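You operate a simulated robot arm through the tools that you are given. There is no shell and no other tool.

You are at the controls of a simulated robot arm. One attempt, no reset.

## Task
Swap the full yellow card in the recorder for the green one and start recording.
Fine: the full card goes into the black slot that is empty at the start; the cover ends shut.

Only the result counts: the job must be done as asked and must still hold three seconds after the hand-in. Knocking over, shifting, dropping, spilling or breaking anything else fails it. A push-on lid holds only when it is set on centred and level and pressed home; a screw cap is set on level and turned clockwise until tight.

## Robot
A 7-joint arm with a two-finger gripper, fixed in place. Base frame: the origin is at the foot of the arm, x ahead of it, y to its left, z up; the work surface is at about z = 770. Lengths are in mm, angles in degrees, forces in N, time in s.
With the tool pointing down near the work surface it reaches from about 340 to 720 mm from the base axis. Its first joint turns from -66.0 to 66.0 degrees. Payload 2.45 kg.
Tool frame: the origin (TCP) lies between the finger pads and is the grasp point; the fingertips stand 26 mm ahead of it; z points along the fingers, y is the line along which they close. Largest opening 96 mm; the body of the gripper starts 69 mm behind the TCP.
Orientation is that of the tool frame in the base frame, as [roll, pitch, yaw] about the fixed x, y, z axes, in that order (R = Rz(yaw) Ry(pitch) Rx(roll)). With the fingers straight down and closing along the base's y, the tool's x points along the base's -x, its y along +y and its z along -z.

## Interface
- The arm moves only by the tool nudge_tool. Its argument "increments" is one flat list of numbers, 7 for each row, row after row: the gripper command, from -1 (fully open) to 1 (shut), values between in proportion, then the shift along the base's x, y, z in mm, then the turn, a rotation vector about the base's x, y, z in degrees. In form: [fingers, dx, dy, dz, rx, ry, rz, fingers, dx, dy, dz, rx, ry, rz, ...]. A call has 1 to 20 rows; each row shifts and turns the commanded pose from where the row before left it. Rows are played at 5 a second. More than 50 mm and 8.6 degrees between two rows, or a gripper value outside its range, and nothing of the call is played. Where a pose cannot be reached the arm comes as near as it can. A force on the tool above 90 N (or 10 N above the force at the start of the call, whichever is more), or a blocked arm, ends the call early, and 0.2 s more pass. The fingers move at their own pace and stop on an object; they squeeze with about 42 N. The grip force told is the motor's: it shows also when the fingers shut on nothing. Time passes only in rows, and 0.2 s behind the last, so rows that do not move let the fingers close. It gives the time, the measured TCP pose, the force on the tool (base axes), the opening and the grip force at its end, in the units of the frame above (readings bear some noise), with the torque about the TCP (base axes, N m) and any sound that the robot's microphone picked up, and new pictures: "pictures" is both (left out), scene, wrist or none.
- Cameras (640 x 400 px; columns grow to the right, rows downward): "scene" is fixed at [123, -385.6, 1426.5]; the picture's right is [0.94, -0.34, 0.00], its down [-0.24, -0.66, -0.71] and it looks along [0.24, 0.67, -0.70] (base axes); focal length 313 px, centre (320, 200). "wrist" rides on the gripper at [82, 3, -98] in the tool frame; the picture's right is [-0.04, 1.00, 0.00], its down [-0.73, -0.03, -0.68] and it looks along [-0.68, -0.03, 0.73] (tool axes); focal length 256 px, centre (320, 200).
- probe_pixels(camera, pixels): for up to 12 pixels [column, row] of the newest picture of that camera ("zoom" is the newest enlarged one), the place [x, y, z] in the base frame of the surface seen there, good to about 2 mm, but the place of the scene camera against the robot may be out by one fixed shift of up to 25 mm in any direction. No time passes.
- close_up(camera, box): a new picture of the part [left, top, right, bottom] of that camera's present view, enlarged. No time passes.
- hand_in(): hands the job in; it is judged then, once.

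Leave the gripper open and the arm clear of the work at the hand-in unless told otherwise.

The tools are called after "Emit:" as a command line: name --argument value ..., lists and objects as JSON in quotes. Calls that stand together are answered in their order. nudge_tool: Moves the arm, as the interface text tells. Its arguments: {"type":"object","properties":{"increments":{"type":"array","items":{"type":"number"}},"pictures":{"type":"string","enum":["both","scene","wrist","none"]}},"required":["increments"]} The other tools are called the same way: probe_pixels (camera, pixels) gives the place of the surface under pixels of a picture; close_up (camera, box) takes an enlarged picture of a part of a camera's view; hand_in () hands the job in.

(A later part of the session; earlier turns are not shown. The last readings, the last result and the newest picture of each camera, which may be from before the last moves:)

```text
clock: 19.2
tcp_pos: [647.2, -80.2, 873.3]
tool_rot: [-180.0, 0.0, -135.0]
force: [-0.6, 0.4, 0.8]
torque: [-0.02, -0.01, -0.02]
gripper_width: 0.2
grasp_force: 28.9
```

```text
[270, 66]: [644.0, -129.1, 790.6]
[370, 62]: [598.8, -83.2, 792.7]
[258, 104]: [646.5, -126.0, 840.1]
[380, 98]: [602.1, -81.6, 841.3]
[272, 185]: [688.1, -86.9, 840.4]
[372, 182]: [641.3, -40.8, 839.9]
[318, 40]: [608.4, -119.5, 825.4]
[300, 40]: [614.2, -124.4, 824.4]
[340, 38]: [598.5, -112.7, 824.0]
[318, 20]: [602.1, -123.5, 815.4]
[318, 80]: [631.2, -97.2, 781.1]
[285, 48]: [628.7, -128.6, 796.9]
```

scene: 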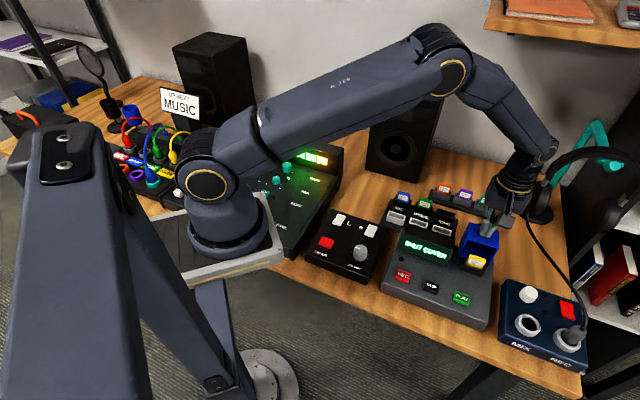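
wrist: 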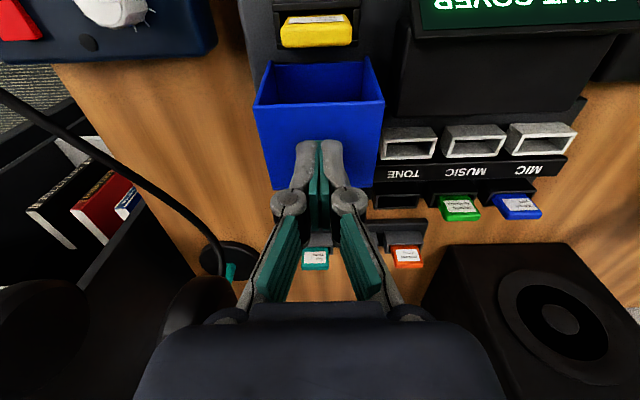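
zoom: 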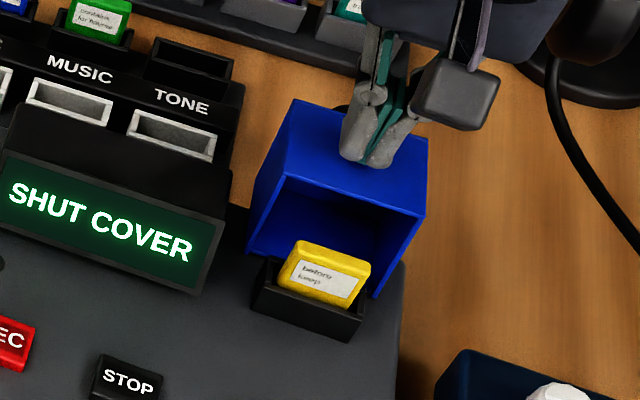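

The hood is fully open at ~90° (front plate level at z≈840, edge at v≈367), and the yellow card stands clear with top z≈825. I'll lift off, move back to the front, and open the fingers to ~60 mm for an accurate look at the card.

Emit:
nudge_tool --increments '[1, 0, 0, 40, 0, 0, 0, 1, -19.6, -19.6, 0, 0, 0, 0, 1, -19.6, -19.6, 0, 0, 0, 0, 0.4, -19.6, -19.6, 0, 0, 0, 0, -0.25, -19.6, -19.6, 0, 0, 0, 0, -0.25, 0, 0, -30, 0, 0, 0, -0.25, 0, 0, 0, 0, 0, 0]' --pictures "both"

```text
clock: 20.8
tcp_pos: [569.0, -158.9, 884.3]
tool_rot: [180.0, 0.1, -135.0]
force: [-0.5, 0.2, -0.3]
torque: [0.01, -0.01, -0.01]
gripper_width: 59.9
grasp_force: 0.0
```

scene: 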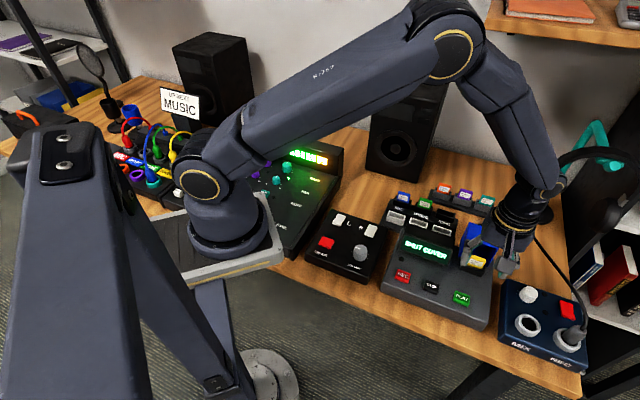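
wrist: 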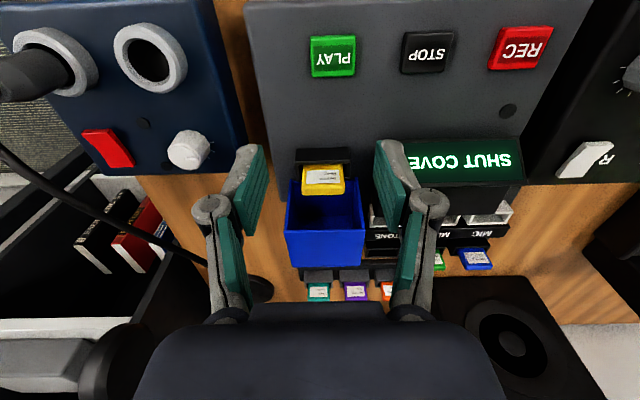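

The card is now clearly visible at about (322,178). I'll zoom in on the wrist view and then probe the card and sleeve edges.

Emit:
close_up --camera "wrist" --box '[272, 130, 382, 220]'

```text
4.44 times, centred on (327, 175) of wrist
```

zoom: 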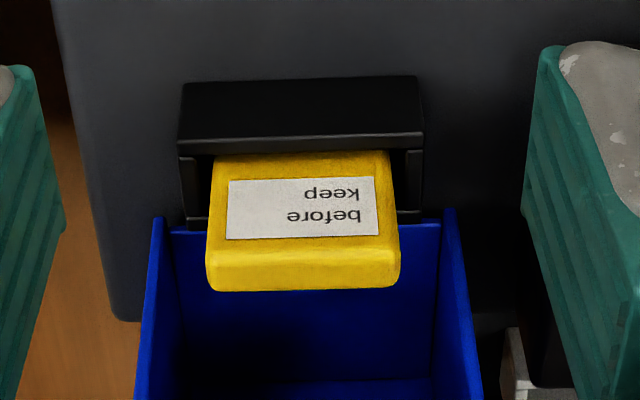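

Emit:
probe_pixels --camera "zoom" --pixels '[[215, 255], [392, 252], [303, 252], [303, 275], [220, 275], [385, 275], [225, 165], [385, 165], [190, 145], [415, 140], [195, 210], [410, 205]]'

Emit:
probe_pixels --camera "zoom" --pixels '[[303, 262], [303, 286], [210, 285], [395, 283], [303, 195], [303, 100], [185, 85], [415, 80], [160, 240], [450, 230], [200, 170], [405, 165]]'

```text
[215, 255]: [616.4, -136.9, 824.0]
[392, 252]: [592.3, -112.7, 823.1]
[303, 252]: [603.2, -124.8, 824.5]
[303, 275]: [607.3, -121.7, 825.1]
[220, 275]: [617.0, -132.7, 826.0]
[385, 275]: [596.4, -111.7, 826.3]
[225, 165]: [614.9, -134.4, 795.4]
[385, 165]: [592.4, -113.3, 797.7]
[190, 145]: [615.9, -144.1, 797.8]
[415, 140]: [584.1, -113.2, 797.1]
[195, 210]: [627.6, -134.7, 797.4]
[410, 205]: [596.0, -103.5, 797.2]
```

```text
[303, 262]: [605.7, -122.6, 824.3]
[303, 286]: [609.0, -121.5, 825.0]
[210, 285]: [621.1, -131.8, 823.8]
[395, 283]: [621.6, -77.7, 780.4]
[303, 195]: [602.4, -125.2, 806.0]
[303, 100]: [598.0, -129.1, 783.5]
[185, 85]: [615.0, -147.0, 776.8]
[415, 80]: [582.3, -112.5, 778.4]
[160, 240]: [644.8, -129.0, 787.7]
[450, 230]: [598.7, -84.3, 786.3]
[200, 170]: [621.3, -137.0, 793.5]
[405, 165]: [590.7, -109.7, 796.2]
```

Card: width ≈34 mm (u 498.5–532.7), thickness ≈8 mm (v 338–346), top z≈825; sleeve rim z≈797. The grasp point is (606.3, -122.9). I'll move over it at the current height and check the reading before lowering.

Emit:
nudge_tool --increments '[-0.25, 18.7, 18, 0, 0, 0, 0, -0.25, 18.7, 18, 0, 0, 0, 0, -0.25, 0, 0, -15, 0, 0, 0, -0.25, 0, 0, 0, 0, 0, 0]' --pictures "wrist"

```text
clock: 21.8
tcp_pos: [608.0, -123.5, 869.0]
tool_rot: [180.0, 0.0, -135.0]
force: [0.1, 0.1, 0.0]
torque: [-0.02, 0.0, 0.02]
gripper_width: 59.9
grasp_force: 0.1
```

wrist: 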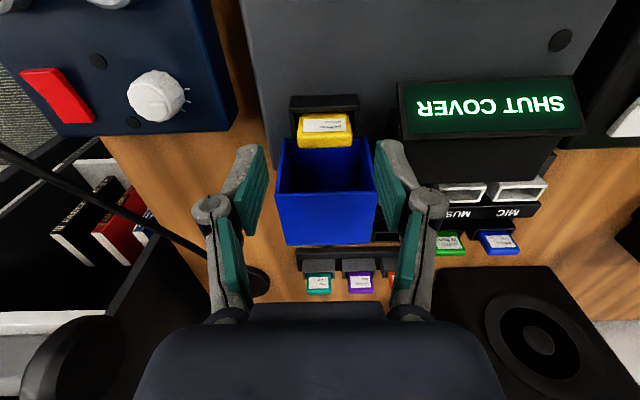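

Reading is (608.0,-123.5); the card sits ~2 mm to -u, so I'll correct by (-1.4,+0.9) and lower to z≈827 (tips ~3 mm above the sleeve rim).

Emit:
nudge_tool --increments '[-0.25, -1.4, 0.9, -14, 0, 0, 0, -0.25, 0, 0, -14, 0, 0, 0, -0.25, 0, 0, -13, 0, 0, 0, -0.25, 0, 0, 0, 0, 0, 0, -0.25, 0, 0, 0, 0, 0, 0]' --pictures "both"

```text
clock: 23.0
tcp_pos: [604.6, -121.1, 831.2]
tool_rot: [-180.0, 0.1, -135.0]
force: [-0.9, 0.5, -0.2]
torque: [0.0, 0.02, -0.01]
gripper_width: 59.9
grasp_force: 0.0
```

scene: 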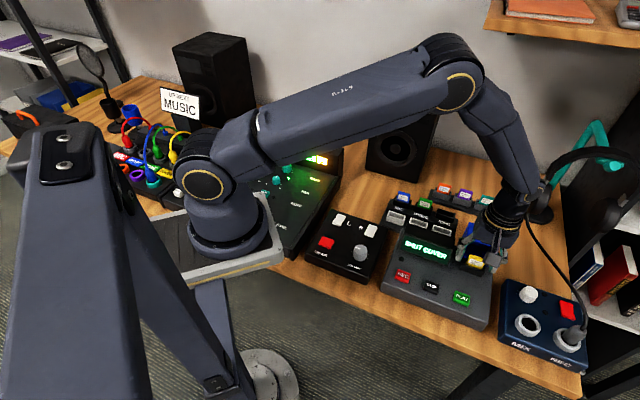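
wrist: 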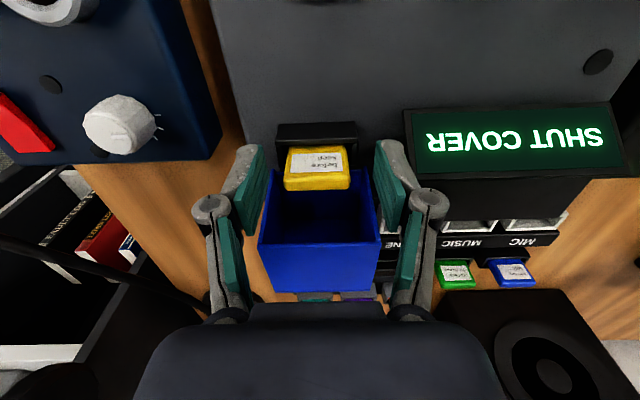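

Now reading (604.6,-121.1,831.2); card centre appears at column ~317, so I'll shift +u by 1.5 mm, lower 4 mm, and close gently on the card edges.

Emit:
nudge_tool --increments '[-0.25, 1.1, -1.1, -3.5, 0, 0, 0, -0.25, 0, 0, 0, 0, 0, 0, 0.2, 0, 0, 0, 0, 0, 0, 0.5, 0, 0, 0, 0, 0, 0, 1, 0, 0, 0, 0, 0, 0, 1, 0, 0, 0, 0, 0, 0]' --pictures "both"

```text
clock: 24.4
tcp_pos: [605.5, -123.6, 826.3]
tool_rot: [-180.0, 0.0, -134.9]
force: [0.3, 0.4, -0.5]
torque: [-0.01, -0.01, 0.01]
gripper_width: 34.5
grasp_force: 42.0
```

scene: 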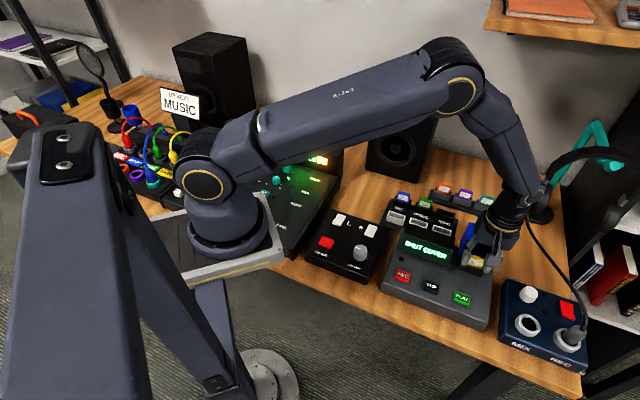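
wrist: 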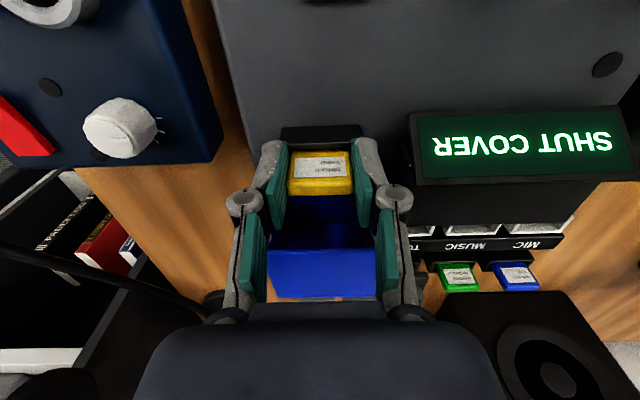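

Card gripped (34.5 mm, no side load). I'll lift it straight up, first slowly, then to clear everything.

Emit:
nudge_tool --increments '[1, 0, 0, 5, 0, 0, 0, 1, 0, 0, 10, 0, 0, 0, 1, 0, 0, 15, 0, 0, 0, 1, 0, 0, 20, 0, 0, 0, 1, 0, 0, 25, 0, 0, 0, 1, 0, 0, 25, 0, 0, 0, 1, 0, 0, 0, 0, 0, 0]' --pictures "both"

```text
clock: 26.0
tcp_pos: [605.9, -124.9, 926.1]
tool_rot: [180.0, 0.1, -134.9]
force: [-0.1, -1.1, -0.6]
torque: [-0.01, 0.02, 0.0]
gripper_width: 34.4
grasp_force: 41.9
```

scene: 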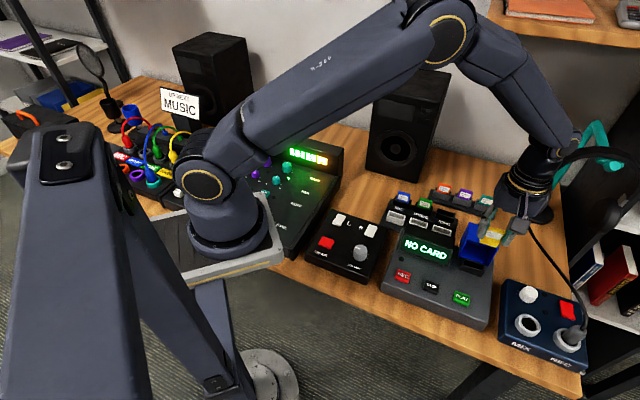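
wrist: 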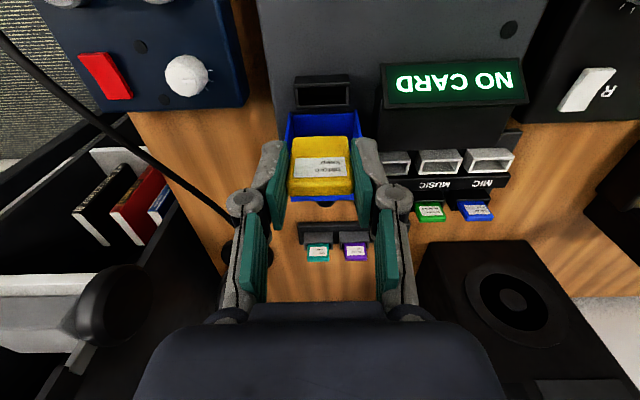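

Display reads "NO CARD" and the yellow card is in hand. I'll probe the card's extents in hand and the now-empty recorder sleeve.

Emit:
close_up --camera "wrist" --box '[260, 60, 390, 210]'

Emit:
probe_pixels --camera "wrist" --pixels '[[293, 138], [347, 138], [320, 139], [320, 150], [290, 190], [350, 190], [320, 190], [300, 78], [346, 78], [322, 92], [302, 100], [345, 100]]'

```text
2.67 times, centred on (325, 135) of wrist
```

zoom: 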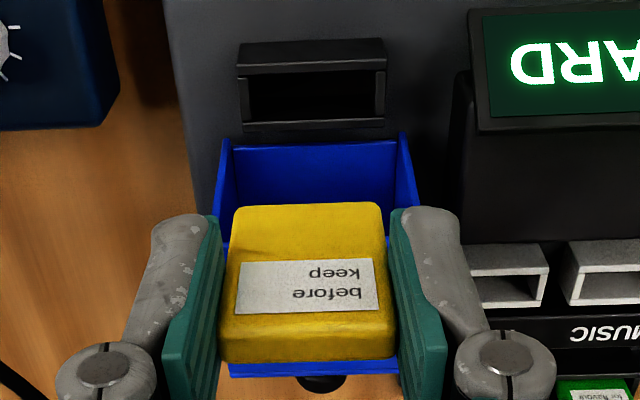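

```text
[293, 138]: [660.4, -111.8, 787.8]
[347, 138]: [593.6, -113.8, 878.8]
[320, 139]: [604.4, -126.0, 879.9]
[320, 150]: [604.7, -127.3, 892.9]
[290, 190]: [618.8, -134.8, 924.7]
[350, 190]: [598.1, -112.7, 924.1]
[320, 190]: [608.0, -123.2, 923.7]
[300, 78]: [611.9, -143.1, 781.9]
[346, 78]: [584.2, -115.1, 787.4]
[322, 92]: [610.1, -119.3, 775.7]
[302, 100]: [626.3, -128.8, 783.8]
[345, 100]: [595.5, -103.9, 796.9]
```

Card length ≈46.5 mm with its top about 1.5 mm below TCP height. Before moving to the rack I'll probe the speaker and rack geometry for clearance.

Emit:
probe_pixels --camera "wrist" --pixels '[[425, 250], [535, 245], [430, 300], [500, 290], [430, 213], [475, 212], [438, 160], [395, 165], [430, 185], [405, 190], [318, 250], [355, 248]]'

Emit:
probe_pixels --camera "scene" --pixels '[[380, 75], [447, 80], [440, 100], [380, 165], [425, 175], [404, 197], [424, 203], [445, 189], [444, 215], [445, 222], [425, 212], [465, 195]]'

```text
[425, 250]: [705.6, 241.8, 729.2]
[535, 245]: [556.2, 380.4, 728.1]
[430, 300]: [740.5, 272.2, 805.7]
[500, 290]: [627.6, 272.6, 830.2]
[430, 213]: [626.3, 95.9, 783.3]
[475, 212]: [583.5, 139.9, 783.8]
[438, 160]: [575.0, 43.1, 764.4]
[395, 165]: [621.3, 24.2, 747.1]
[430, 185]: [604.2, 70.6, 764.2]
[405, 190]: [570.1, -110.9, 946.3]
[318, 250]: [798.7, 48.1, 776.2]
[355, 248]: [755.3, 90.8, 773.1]
```

```text
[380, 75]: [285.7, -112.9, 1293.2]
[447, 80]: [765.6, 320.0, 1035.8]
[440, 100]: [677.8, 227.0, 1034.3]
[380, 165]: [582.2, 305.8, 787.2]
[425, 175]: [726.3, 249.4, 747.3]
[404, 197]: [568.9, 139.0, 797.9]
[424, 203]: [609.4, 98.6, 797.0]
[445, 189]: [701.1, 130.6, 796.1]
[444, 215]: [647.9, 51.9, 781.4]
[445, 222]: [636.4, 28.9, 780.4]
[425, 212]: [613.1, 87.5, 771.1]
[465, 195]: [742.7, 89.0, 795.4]
```

Speaker is ~140 mm away from the TONE slot, so clear. I'll carry the card up and over to above the TONE slot, estimated at (666,58), then come down to z≈885 for a look.

Emit:
nudge_tool --increments '[1, 0, 0, 20, 0, 0, 0, 1, 10, 30, 0, 0, 0, 0, 1, 10, 30, 0, 0, 0, 0, 1, 10, 30, 0, 0, 0, 0, 1, 10, 30, 0, 0, 0, 0, 1, 10, 30, 0, 0, 0, 0, 1, 10, 32, 0, 0, 0, 0, 1, 0, 0, -30, 0, 0, 0, 1, 0, 0, -30, 0, 0, 0, 1, 0, 0, 0, 0, 0, 0]' --pictures "both"

```text
clock: 28.2
tcp_pos: [665.3, 58.6, 886.4]
tool_rot: [179.9, 0.1, -135.0]
force: [0.4, -1.0, 0.0]
torque: [0.0, 0.0, 0.04]
gripper_width: 34.2
grasp_force: 41.8
```

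scene: 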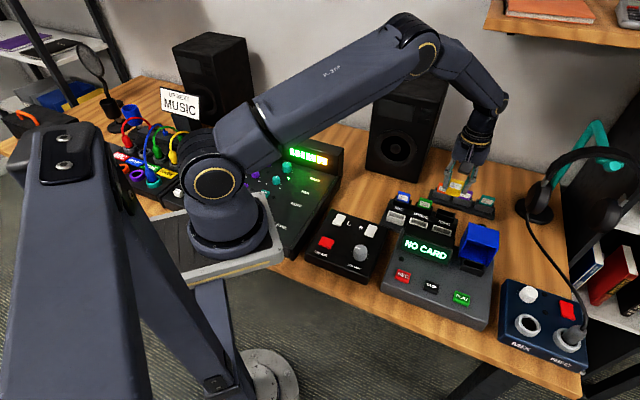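
wrist: 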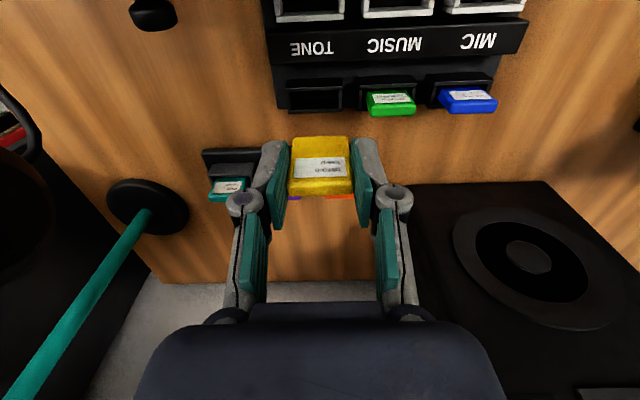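

The TONE black sleeve is at about (314,95), just beyond the held card in the picture. I'll zoom in and probe its rim and the green card.

Emit:
close_up --camera "wrist" --box '[260, 40, 420, 140]'

```text
4.00 times, centred on (340, 90) of wrist
```

zoom: 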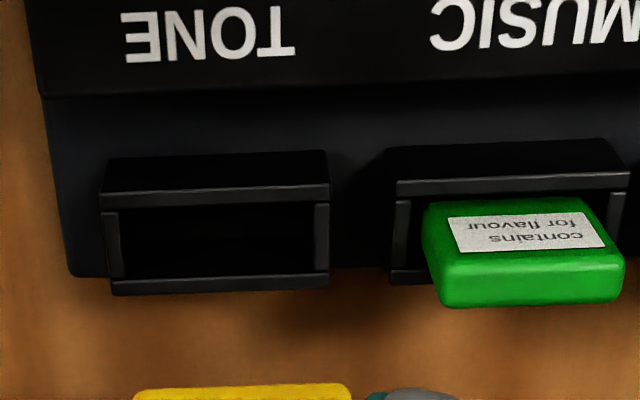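

Emit:
probe_pixels --camera "zoom" --pixels '[[108, 196], [325, 188], [118, 286], [325, 278], [215, 195], [215, 282], [110, 245], [321, 238], [215, 250], [400, 188], [625, 180], [430, 290]]'

Emit:
probe_pixels --camera "zoom" --pixels '[[430, 270], [620, 260], [530, 262], [445, 295], [615, 290], [530, 290], [440, 210], [590, 205], [525, 265], [530, 235], [215, 170], [215, 230]]'

```text
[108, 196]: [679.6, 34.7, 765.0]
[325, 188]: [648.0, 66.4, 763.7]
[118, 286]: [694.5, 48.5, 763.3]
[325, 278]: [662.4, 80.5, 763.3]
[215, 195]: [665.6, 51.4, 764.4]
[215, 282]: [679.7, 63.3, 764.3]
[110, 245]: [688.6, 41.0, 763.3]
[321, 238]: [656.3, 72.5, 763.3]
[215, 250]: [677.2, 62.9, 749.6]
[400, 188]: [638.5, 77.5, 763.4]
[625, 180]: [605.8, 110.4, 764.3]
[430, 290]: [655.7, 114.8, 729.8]
```

```text
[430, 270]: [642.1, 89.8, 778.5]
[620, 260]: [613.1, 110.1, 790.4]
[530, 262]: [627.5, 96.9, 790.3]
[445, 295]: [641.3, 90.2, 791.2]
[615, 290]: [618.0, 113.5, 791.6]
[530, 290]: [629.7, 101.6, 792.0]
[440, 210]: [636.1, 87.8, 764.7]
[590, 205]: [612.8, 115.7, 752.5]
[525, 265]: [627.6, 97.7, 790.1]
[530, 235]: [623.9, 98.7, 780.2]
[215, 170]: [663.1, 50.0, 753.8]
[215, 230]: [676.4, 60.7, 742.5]
```

TONE sleeve rim is z≈764, centre at u≈434.2, v≈515.4 → about (671.5, 57.4). The green card's centre is at u≈373.2, v≈515.5, top z≈791. Now I'll probe the held card's own position relative to the TCP.

Emit:
close_up --camera "wrist" --box '[260, 120, 390, 210]'

Emit:
probe_pixels --camera "wrist" --pixels '[[296, 140], [345, 140], [320, 141], [320, 150], [292, 175], [350, 175], [320, 181], [320, 186], [320, 193], [291, 190], [353, 190], [320, 165]]'

```text
4.44 times, centred on (325, 165) of wrist
```

zoom: 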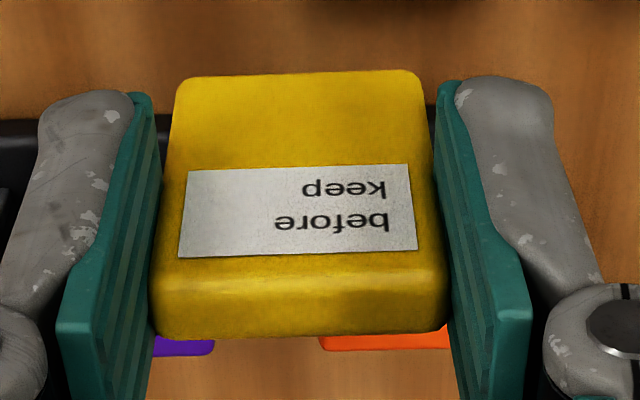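

```text
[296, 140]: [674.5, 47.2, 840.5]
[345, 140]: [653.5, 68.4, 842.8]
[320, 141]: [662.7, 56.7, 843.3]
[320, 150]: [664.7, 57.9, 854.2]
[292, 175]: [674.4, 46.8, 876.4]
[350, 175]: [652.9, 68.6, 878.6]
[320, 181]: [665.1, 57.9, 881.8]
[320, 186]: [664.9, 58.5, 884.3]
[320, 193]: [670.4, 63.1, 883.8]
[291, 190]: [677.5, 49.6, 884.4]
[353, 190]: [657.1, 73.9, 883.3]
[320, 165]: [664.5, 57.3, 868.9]
```

The held card is square: front face v≈510.2, centre u≈428.5 (TCP reads u 429, v 512), so its centre is about 1.8 mm behind the TCP. I need Δu≈+5.7, Δv≈+1.4; then lower to ~10 mm above the rim for a check.

Emit:
nudge_tool --increments '[1, 5, -3, 0, 0, 0, 0, 1, 0, 0, -20, 0, 0, 0, 1, 0, 0, -20, 0, 0, 0, 1, 0, 0, -22, 0, 0, 0, 1, 0, 0, 0, 0, 0, 0, 1, 0, 0, 0, 0, 0, 0]' --pictures "both"

```text
clock: 29.6
tcp_pos: [669.3, 55.0, 824.0]
tool_rot: [-180.0, 0.0, -135.0]
force: [0.4, 0.2, -1.0]
torque: [-0.03, -0.01, 0.01]
gripper_width: 34.5
grasp_force: 42.5
```

scene: 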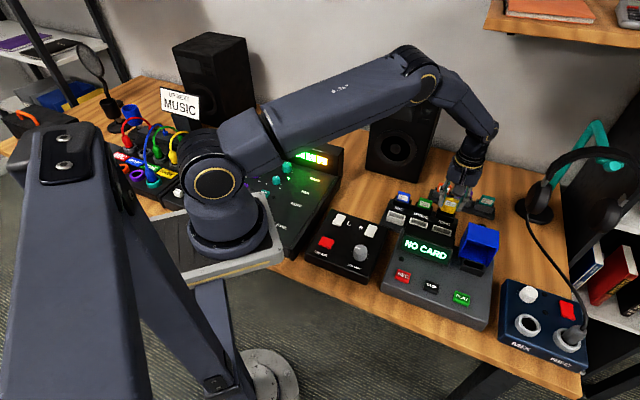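
wrist: 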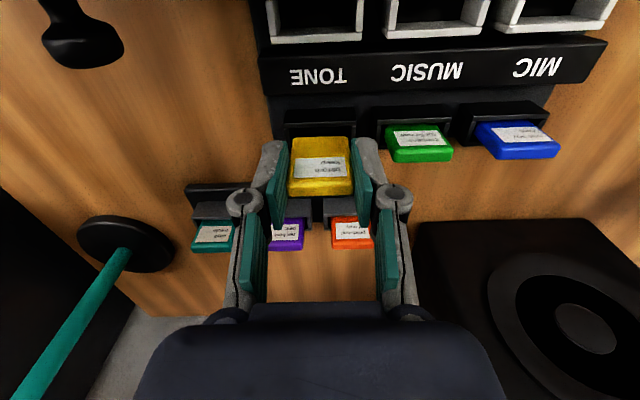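

I'll zoom in on the card bottom and slot for alignment.

Emit:
close_up --camera "wrist" --box '[260, 90, 380, 170]'

Emit:
close_up --camera "scene" --box '[400, 170, 500, 240]'

```text
5.00 times, centred on (320, 130) of wrist
```

zoom: 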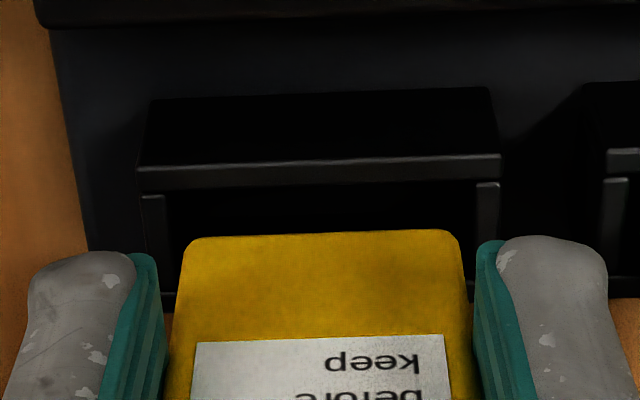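

```text
5.71 times, centred on (450, 205) of scene
```

zoom: 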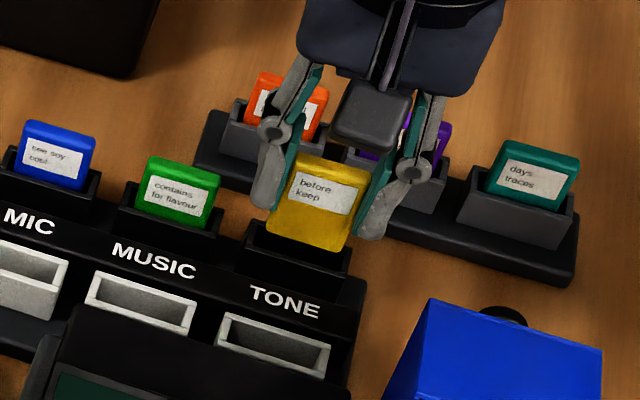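

Column alignment looks good (slot centre ≈320, card centre ≈320). I'll probe for the fore-aft alignment of card face versus sleeve rim.

Emit:
probe_pixels --camera "wrist" --pixels '[[320, 121], [320, 123], [300, 123], [340, 122], [320, 142], [300, 143], [340, 142], [320, 155], [290, 130], [352, 128], [320, 132], [320, 187]]'

```text
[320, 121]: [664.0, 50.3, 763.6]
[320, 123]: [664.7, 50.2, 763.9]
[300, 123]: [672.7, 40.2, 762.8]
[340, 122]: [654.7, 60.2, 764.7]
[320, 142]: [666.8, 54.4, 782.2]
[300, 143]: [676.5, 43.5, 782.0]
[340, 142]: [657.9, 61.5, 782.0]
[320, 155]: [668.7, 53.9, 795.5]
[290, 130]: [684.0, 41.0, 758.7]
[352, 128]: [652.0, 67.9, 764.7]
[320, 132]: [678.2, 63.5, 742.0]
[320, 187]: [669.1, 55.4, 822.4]
```

Card front is at v≈509.7 versus the sleeve's inner centre needing ≈511.3, so I'll shift +1.5 mm in v and lower 18 mm to enter the sleeve, watching force.

Emit:
nudge_tool --increments '[1, 1.1, 1.1, 0, 0, 0, 0, 1, 0, 0, -4, 0, 0, 0, 1, 0, 0, -4, 0, 0, 0, 1, 0, 0, -4, 0, 0, 0, 1, 0, 0, -3, 0, 0, 0, 1, 0, 0, -3, 0, 0, 0, 1, 0, 0, 0, 0, 0, 0]' --pictures "both"

```text
clock: 31.2
tcp_pos: [671.5, 56.3, 805.7]
tool_rot: [179.9, -0.1, -134.9]
force: [-0.4, -0.4, -1.0]
torque: [-0.02, 0.01, 0.03]
gripper_width: 34.6
grasp_force: 41.9
```

scene: 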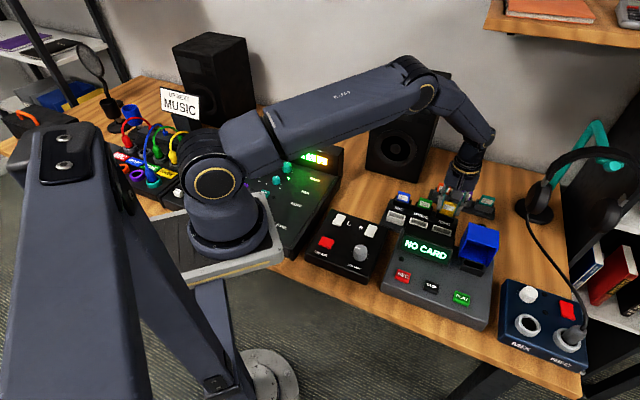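
wrist: 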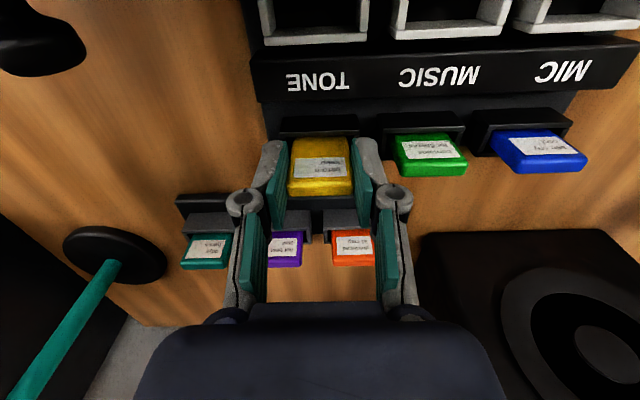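

No contact force; the card bottom should be ~6 mm inside the sleeve. I'll zoom to verify.

Emit:
close_up --camera "wrist" --box '[265, 105, 375, 185]'

Emit:
close_up --camera "scene" --box '[410, 180, 490, 235]'

```text
5.00 times, centred on (320, 145) of wrist
```

zoom: 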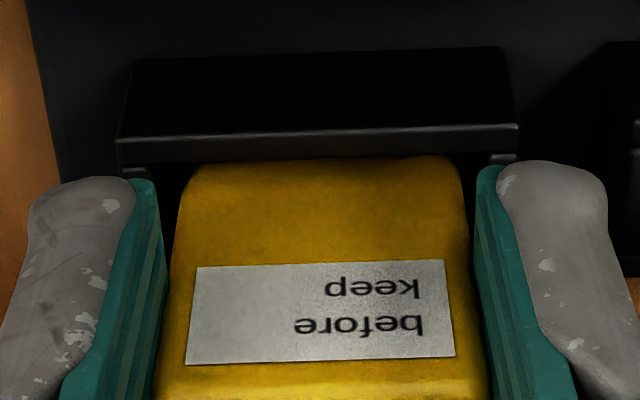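

```text
7.27 times, centred on (450, 208) of scene
```

zoom: 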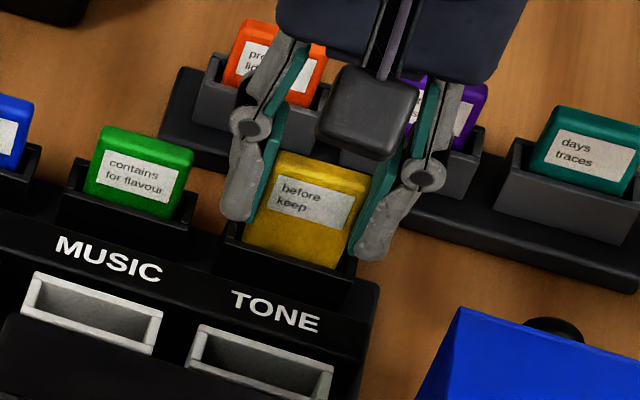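

The card is inside the sleeve with even gaps. I'll lower the remaining ~12 mm in small steps to seat it.

Emit:
nudge_tool --increments '[1, 0, 0, -3, 0, 0, 0, 1, 0, 0, -3, 0, 0, 0, 1, 0, 0, -3, 0, 0, 0, 1, 0, 0, -2, 0, 0, 0, 1, 0, 0, -1, 0, 0, 0, 1, 0, 0, 0, 0, 0, 0]' --pictures "both"

```text
clock: 32.6
tcp_pos: [672.3, 55.4, 793.0]
tool_rot: [180.0, 0.0, -135.1]
force: [-0.8, -0.6, 0.1]
torque: [-0.03, -0.02, 0.02]
gripper_width: 34.3
grasp_force: 42.6
```

scene: 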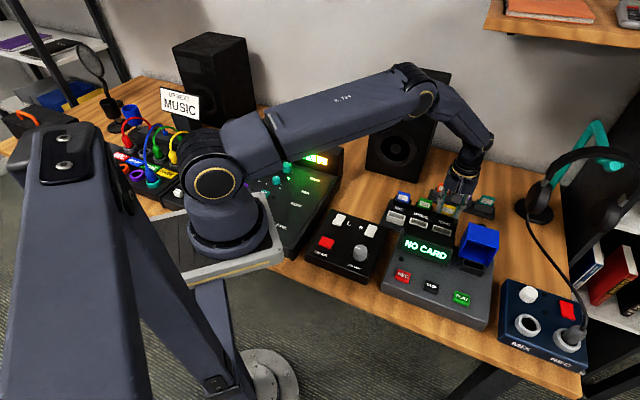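
wrist: 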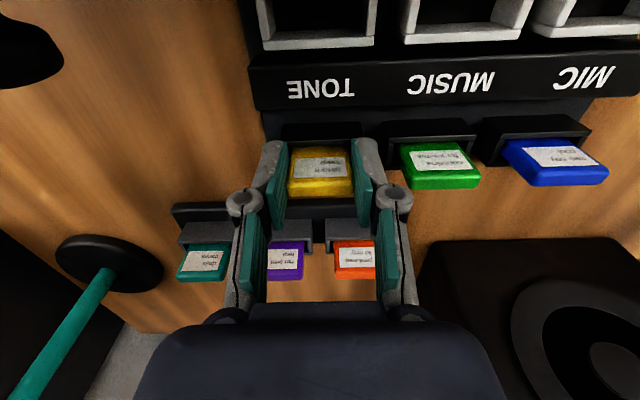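

No contact yet at z=793; the seated card's top should match the green one (~791). I'll ease down another 1.5 mm.

Emit:
nudge_tool --increments '[1, 0, 0, -0.7, 0, 0, 0, 1, 0, 0, -0.8, 0, 0, 0, 1, 0, 0, 0, 0, 0, 0]' --pictures "wrist"

Emit:
close_up --camera "wrist" --box '[260, 110, 490, 220]'

```text
clock: 33.4
tcp_pos: [672.4, 55.9, 793.0]
tool_rot: [-179.9, 0.1, -135.1]
force: [-3.4, 0.8, 16.5]
torque: [0.07, 0.11, 0.0]
gripper_width: 34.1
grasp_force: 41.8
```

wrist: 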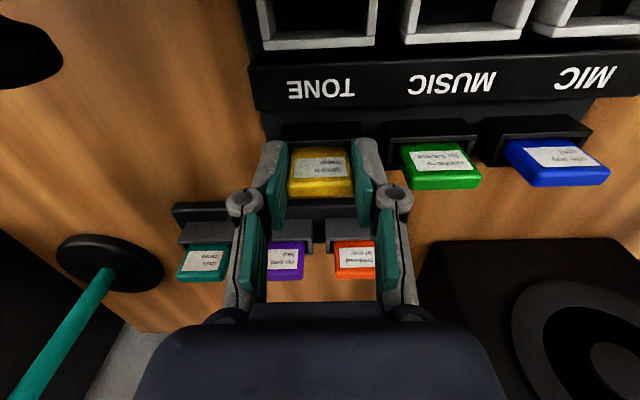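

```text
2.78 times, centred on (375, 165) of wrist
```

zoom: 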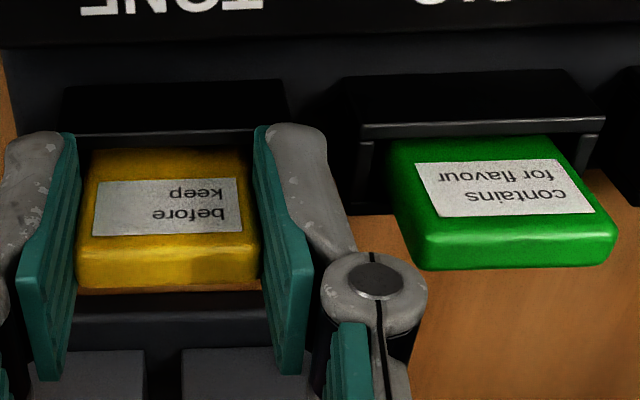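

Contact of 16.5 N – it has bottomed. I'll compare the yellow and green tops to confirm equal seating.

Emit:
probe_pixels --camera "zoom" --pixels '[[165, 265], [110, 265], [220, 262], [165, 285], [520, 240], [450, 245], [580, 238], [520, 262], [165, 205], [505, 190]]'

```text
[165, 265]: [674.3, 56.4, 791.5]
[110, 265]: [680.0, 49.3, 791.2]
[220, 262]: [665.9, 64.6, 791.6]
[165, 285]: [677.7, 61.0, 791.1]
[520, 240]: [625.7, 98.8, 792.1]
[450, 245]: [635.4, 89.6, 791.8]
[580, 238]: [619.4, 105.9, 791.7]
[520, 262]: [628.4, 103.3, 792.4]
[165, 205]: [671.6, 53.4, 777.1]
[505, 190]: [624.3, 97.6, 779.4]
```

Yellow top 791.4 vs green 792 – seated. I'll ease off the pressure, open the fingers to ~46 mm (10 mm clear of the green card), then rise.

Emit:
nudge_tool --increments '[1, 0, 0, 0.7, 0, 0, 0, 0.04, 0, 0, 0, 0, 0, 0, 0.04, 0, 0, 0, 0, 0, 0, 0.04, 0, 0, 0, 0, 0, 0, 0.04, 0, 0, 10, 0, 0, 0, 0.04, 0, 0, 25, 0, 0, 0, 0.04, 0, 0, 25, 0, 0, 0, 0.04, 0, 0, 0, 0, 0, 0]' --pictures "both"

```text
clock: 35.2
tcp_pos: [671.5, 56.9, 851.8]
tool_rot: [-180.0, 0.0, -135.0]
force: [0.1, 0.0, 0.0]
torque: [-0.01, 0.0, 0.04]
gripper_width: 45.9
grasp_force: 0.1
```

scene: 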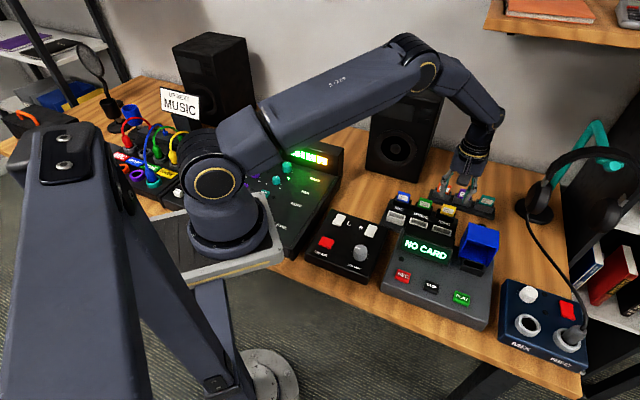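
wrist: 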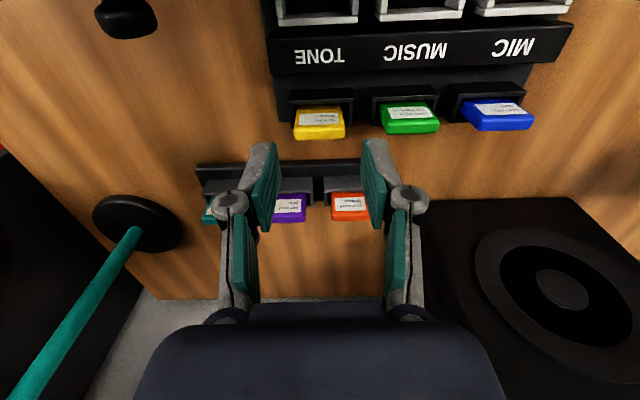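

Yellow sits in the TONE slot next to green. I'll zoom and probe the green card for its grasp.

Emit:
close_up --camera "wrist" --box '[280, 80, 460, 150]'

```text
3.56 times, centred on (370, 115) of wrist
```

zoom: 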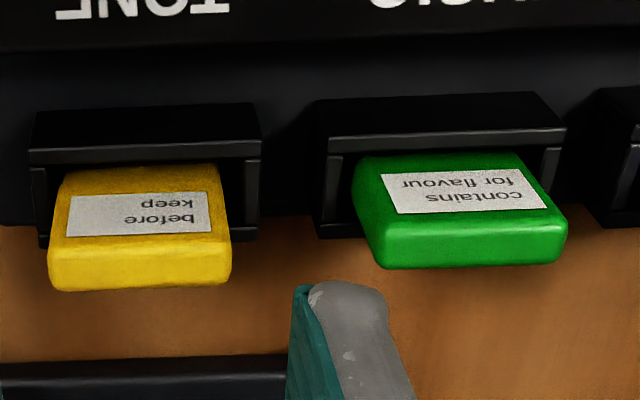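

Emit:
probe_pixels --camera "zoom" --pixels '[[385, 240], [555, 235], [470, 238], [470, 255], [385, 262], [560, 255], [470, 200], [330, 150], [560, 138], [60, 262], [225, 255], [140, 260]]'

Emit:
probe_pixels --camera "zoom" --pixels '[[140, 280], [55, 285], [225, 280], [140, 215], [365, 170], [520, 165], [380, 225], [545, 220], [330, 222], [500, 255], [420, 258], [420, 240]]'

```text
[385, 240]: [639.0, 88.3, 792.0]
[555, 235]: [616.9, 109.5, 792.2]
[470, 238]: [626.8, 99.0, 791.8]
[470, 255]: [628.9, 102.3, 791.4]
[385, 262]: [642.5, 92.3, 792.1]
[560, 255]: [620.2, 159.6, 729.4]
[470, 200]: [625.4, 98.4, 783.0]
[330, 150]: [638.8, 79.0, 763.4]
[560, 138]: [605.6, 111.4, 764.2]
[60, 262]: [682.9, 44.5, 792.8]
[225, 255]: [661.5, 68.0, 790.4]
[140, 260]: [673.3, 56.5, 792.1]
```

```text
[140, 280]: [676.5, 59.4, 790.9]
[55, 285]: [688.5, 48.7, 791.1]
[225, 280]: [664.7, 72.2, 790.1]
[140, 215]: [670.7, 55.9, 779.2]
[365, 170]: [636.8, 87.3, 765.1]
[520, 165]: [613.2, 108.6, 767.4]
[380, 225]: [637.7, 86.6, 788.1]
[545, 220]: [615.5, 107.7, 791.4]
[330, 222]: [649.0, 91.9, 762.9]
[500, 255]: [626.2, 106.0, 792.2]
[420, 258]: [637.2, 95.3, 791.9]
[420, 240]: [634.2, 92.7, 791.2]
```

Green card: centre u≈373.2, v≈515.5 → (628.4,100.6), top z≈792. I'll move over it and verify.

Emit:
nudge_tool --increments '[0.04, -21.5, 21.9, 0, 0, 0, 0, 0.04, -21.6, 21.8, 0, 0, 0, 0, 0.04, 0, 0, -20, 0, 0, 0, 0.04, 0, 0, 0, 0, 0, 0, 0.04, 0, 0, 0, 0, 0, 0]' --pictures "both"

Emit:
close_up --camera "wrist" --box '[240, 100, 400, 200]'

```text
clock: 36.4
tcp_pos: [627.8, 100.5, 834.9]
tool_rot: [180.0, -0.1, -134.9]
force: [0.6, -0.1, 0.8]
torque: [-0.03, -0.03, 0.03]
gripper_width: 46.0
grasp_force: 0.0
```

scene: 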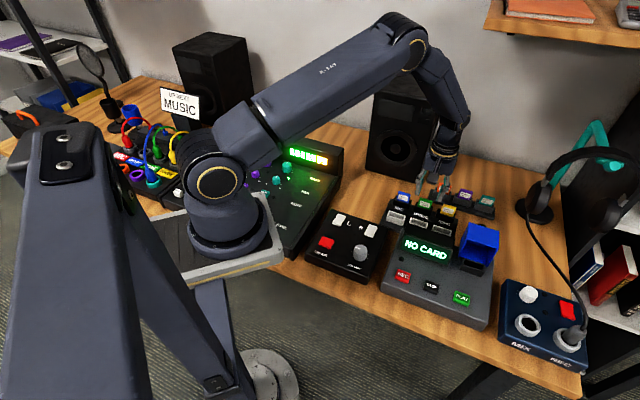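
wrist: 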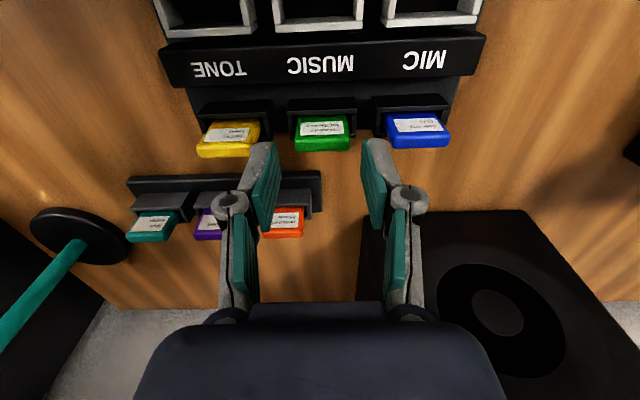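

```text
4.00 times, centred on (320, 150) of wrist
```

zoom: 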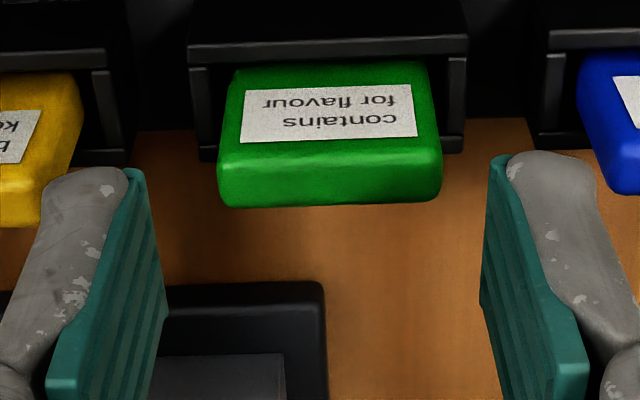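

The card is ~1 mm to -u of centre; I'll correct, lower to z≈793 (tips ~3 mm above rim), then close.

Emit:
nudge_tool --increments '[0.04, -0.7, 0.7, -14, 0, 0, 0, 0.04, 0, 0, -14, 0, 0, 0, 0.04, 0, 0, -12, 0, 0, 0, 0.04, 0, 0, 0, 0, 0, 0, 0.04, 0, 0, 0, 0, 0, 0]' --pictures "wrist"

Emit:
close_up --camera "wrist" --box '[240, 110, 400, 210]'

```text
clock: 37.6
tcp_pos: [628.9, 101.5, 793.2]
tool_rot: [180.0, 0.0, -135.0]
force: [0.2, -0.7, 0.1]
torque: [-0.02, 0.0, -0.01]
gripper_width: 46.2
grasp_force: 0.0
```

wrist: 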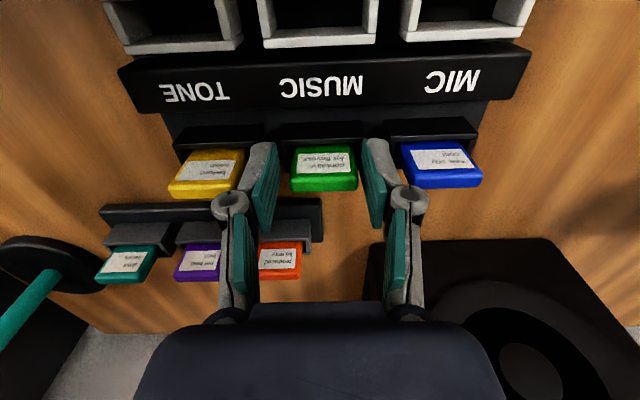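

```text
4.00 times, centred on (320, 160) of wrist
```

zoom: 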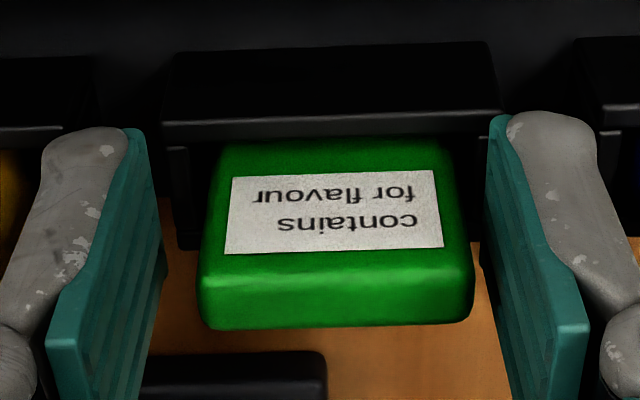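

The card is nearer the right finger (gap 13 vs 35 zoom px), so I'll shift -u by 1.5 mm and close.

Emit:
nudge_tool --increments '[0.04, -1.1, 1.1, 0, 0, 0, 0, 0.04, 0, 0, 0, 0, 0, 0, 0.25, 0, 0, 0, 0, 0, 0, 0.6, 0, 0, 0, 0, 0, 0, 1, 0, 0, 0, 0, 0, 0, 1, 0, 0, 0, 0, 0, 0]' --pictures "wrist"

```text
clock: 39.0
tcp_pos: [627.9, 101.5, 793.9]
tool_rot: [180.0, 0.1, -134.9]
force: [-0.7, 0.2, 2.5]
torque: [-0.01, 0.01, 0.01]
gripper_width: 34.4
grasp_force: 42.2
```

wrist: 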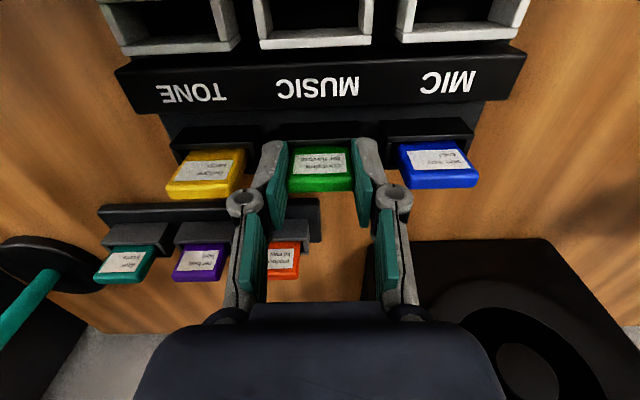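

The green card is gripped at 34.4 mm. I'll lift it straight up, slowly at first, to z≈900.

Emit:
nudge_tool --increments '[1, 0, 0, 5, 0, 0, 0, 1, 0, 0, 10, 0, 0, 0, 1, 0, 0, 15, 0, 0, 0, 1, 0, 0, 25, 0, 0, 0, 1, 0, 0, 30, 0, 0, 0, 1, 0, 0, 30, 0, 0, 0, 1, 0, 0, 25, 0, 0, 0, 1, 0, 0, 0, 0, 0, 0]' --pictures "both"

```text
clock: 40.8
tcp_pos: [626.0, 102.7, 932.9]
tool_rot: [-180.0, 0.1, -135.0]
force: [0.0, -0.7, 0.4]
torque: [0.0, -0.01, -0.01]
gripper_width: 34.4
grasp_force: 41.7
```

scene: 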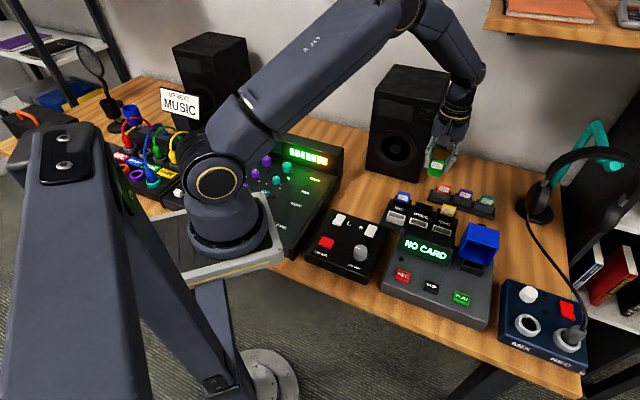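
wrist: 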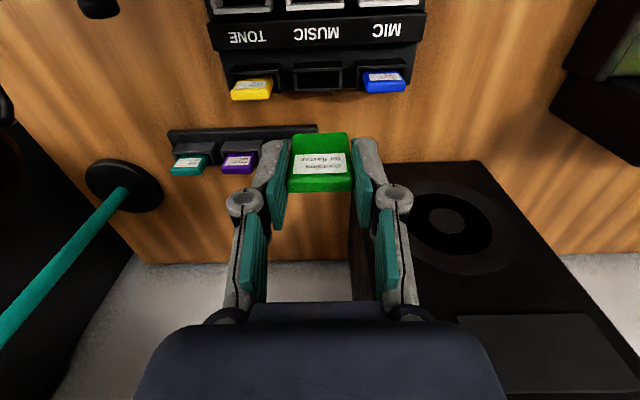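

Green card in hand. I'll carry it over to above the recorder's sleeve (around (606,-123)) at safe height, the reverse of the earlier route.

Emit:
nudge_tool --increments '[1, 0, 0, 13, 0, 0, 0, 1, -2.9, -32, 0, 0, 0, 0, 1, -2.9, -32, 0, 0, 0, 0, 1, -2.9, -32, 0, 0, 0, 0, 1, -2.9, -32, 0, 0, 0, 0, 1, -2.9, -32, 0, 0, 0, 0, 1, -2.9, -32, 0, 0, 0, 0, 1, -2.9, -33, 0, 0, 0, 0, 1, 0, 0, 0, 0, 0, 0]' --pictures "both"

```text
clock: 42.8
tcp_pos: [603.4, -123.3, 944.8]
tool_rot: [180.0, 0.0, -135.0]
force: [-0.7, 0.0, -0.3]
torque: [0.01, -0.01, 0.0]
gripper_width: 34.4
grasp_force: 42.0
```

scene: 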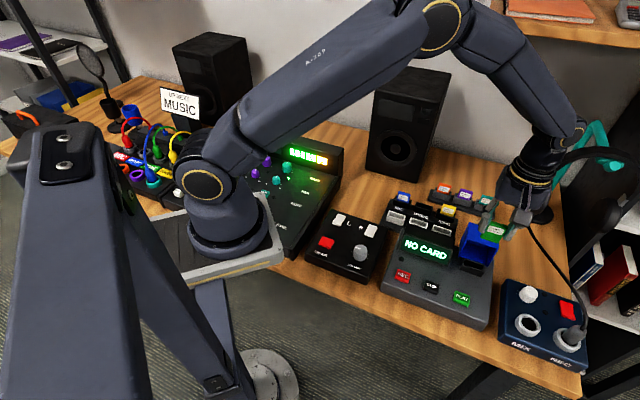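
wrist: 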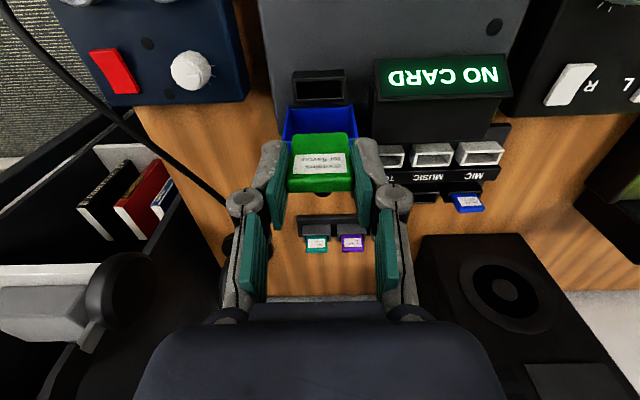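

Above the recorder. I'll lower to z≈885 and zoom in on the empty sleeve and the held card.

Emit:
nudge_tool --increments '[1, 2, 0, -30, 0, 0, 0, 1, 0, 0, -30, 0, 0, 0, 1, 0, 0, 0, 0, 0, 0, 1, 0, 0, 0, 0, 0, 0]' --pictures "wrist"

Emit:
close_up --camera "wrist" --box '[265, 80, 385, 160]'

```text
clock: 43.8
tcp_pos: [607.3, -125.6, 885.3]
tool_rot: [-179.9, 0.0, -135.0]
force: [-0.4, 0.1, -0.5]
torque: [0.01, -0.04, -0.02]
gripper_width: 34.3
grasp_force: 42.2
```

wrist: 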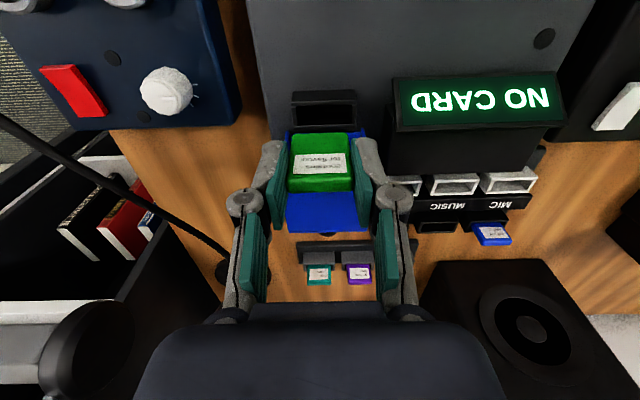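

```text
5.00 times, centred on (325, 120) of wrist
```

zoom: 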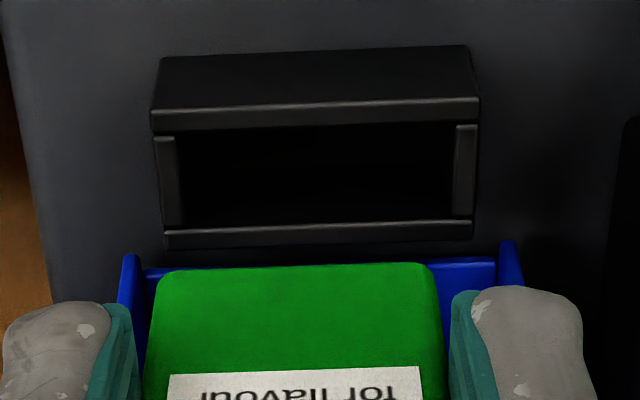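

Emit:
probe_pixels --camera "zoom" --pixels '[[160, 120], [472, 108], [315, 114], [172, 238], [468, 230], [318, 233], [166, 180], [464, 170], [315, 200], [315, 160], [318, 106], [318, 222]]'

Emit:
probe_pixels --camera "wrist" --pixels '[[298, 138], [346, 136], [320, 138], [320, 148], [293, 172], [349, 172], [320, 165], [320, 182], [320, 188], [292, 188], [352, 187], [320, 155]]'

```text
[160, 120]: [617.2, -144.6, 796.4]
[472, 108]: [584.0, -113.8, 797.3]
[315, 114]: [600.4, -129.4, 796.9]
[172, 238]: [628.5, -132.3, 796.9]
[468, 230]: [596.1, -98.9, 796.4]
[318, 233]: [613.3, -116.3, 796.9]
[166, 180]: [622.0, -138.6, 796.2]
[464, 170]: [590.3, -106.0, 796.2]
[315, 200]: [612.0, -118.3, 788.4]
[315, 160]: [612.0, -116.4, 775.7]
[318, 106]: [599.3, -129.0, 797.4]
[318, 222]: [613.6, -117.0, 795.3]
```

```text
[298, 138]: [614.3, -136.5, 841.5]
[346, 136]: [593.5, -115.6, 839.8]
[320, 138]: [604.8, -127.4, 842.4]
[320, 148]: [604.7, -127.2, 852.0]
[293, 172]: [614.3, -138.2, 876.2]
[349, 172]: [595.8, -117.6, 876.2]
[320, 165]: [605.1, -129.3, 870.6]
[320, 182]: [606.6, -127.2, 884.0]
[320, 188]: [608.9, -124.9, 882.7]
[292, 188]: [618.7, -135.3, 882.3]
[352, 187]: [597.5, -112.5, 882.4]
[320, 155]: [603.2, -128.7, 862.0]
```

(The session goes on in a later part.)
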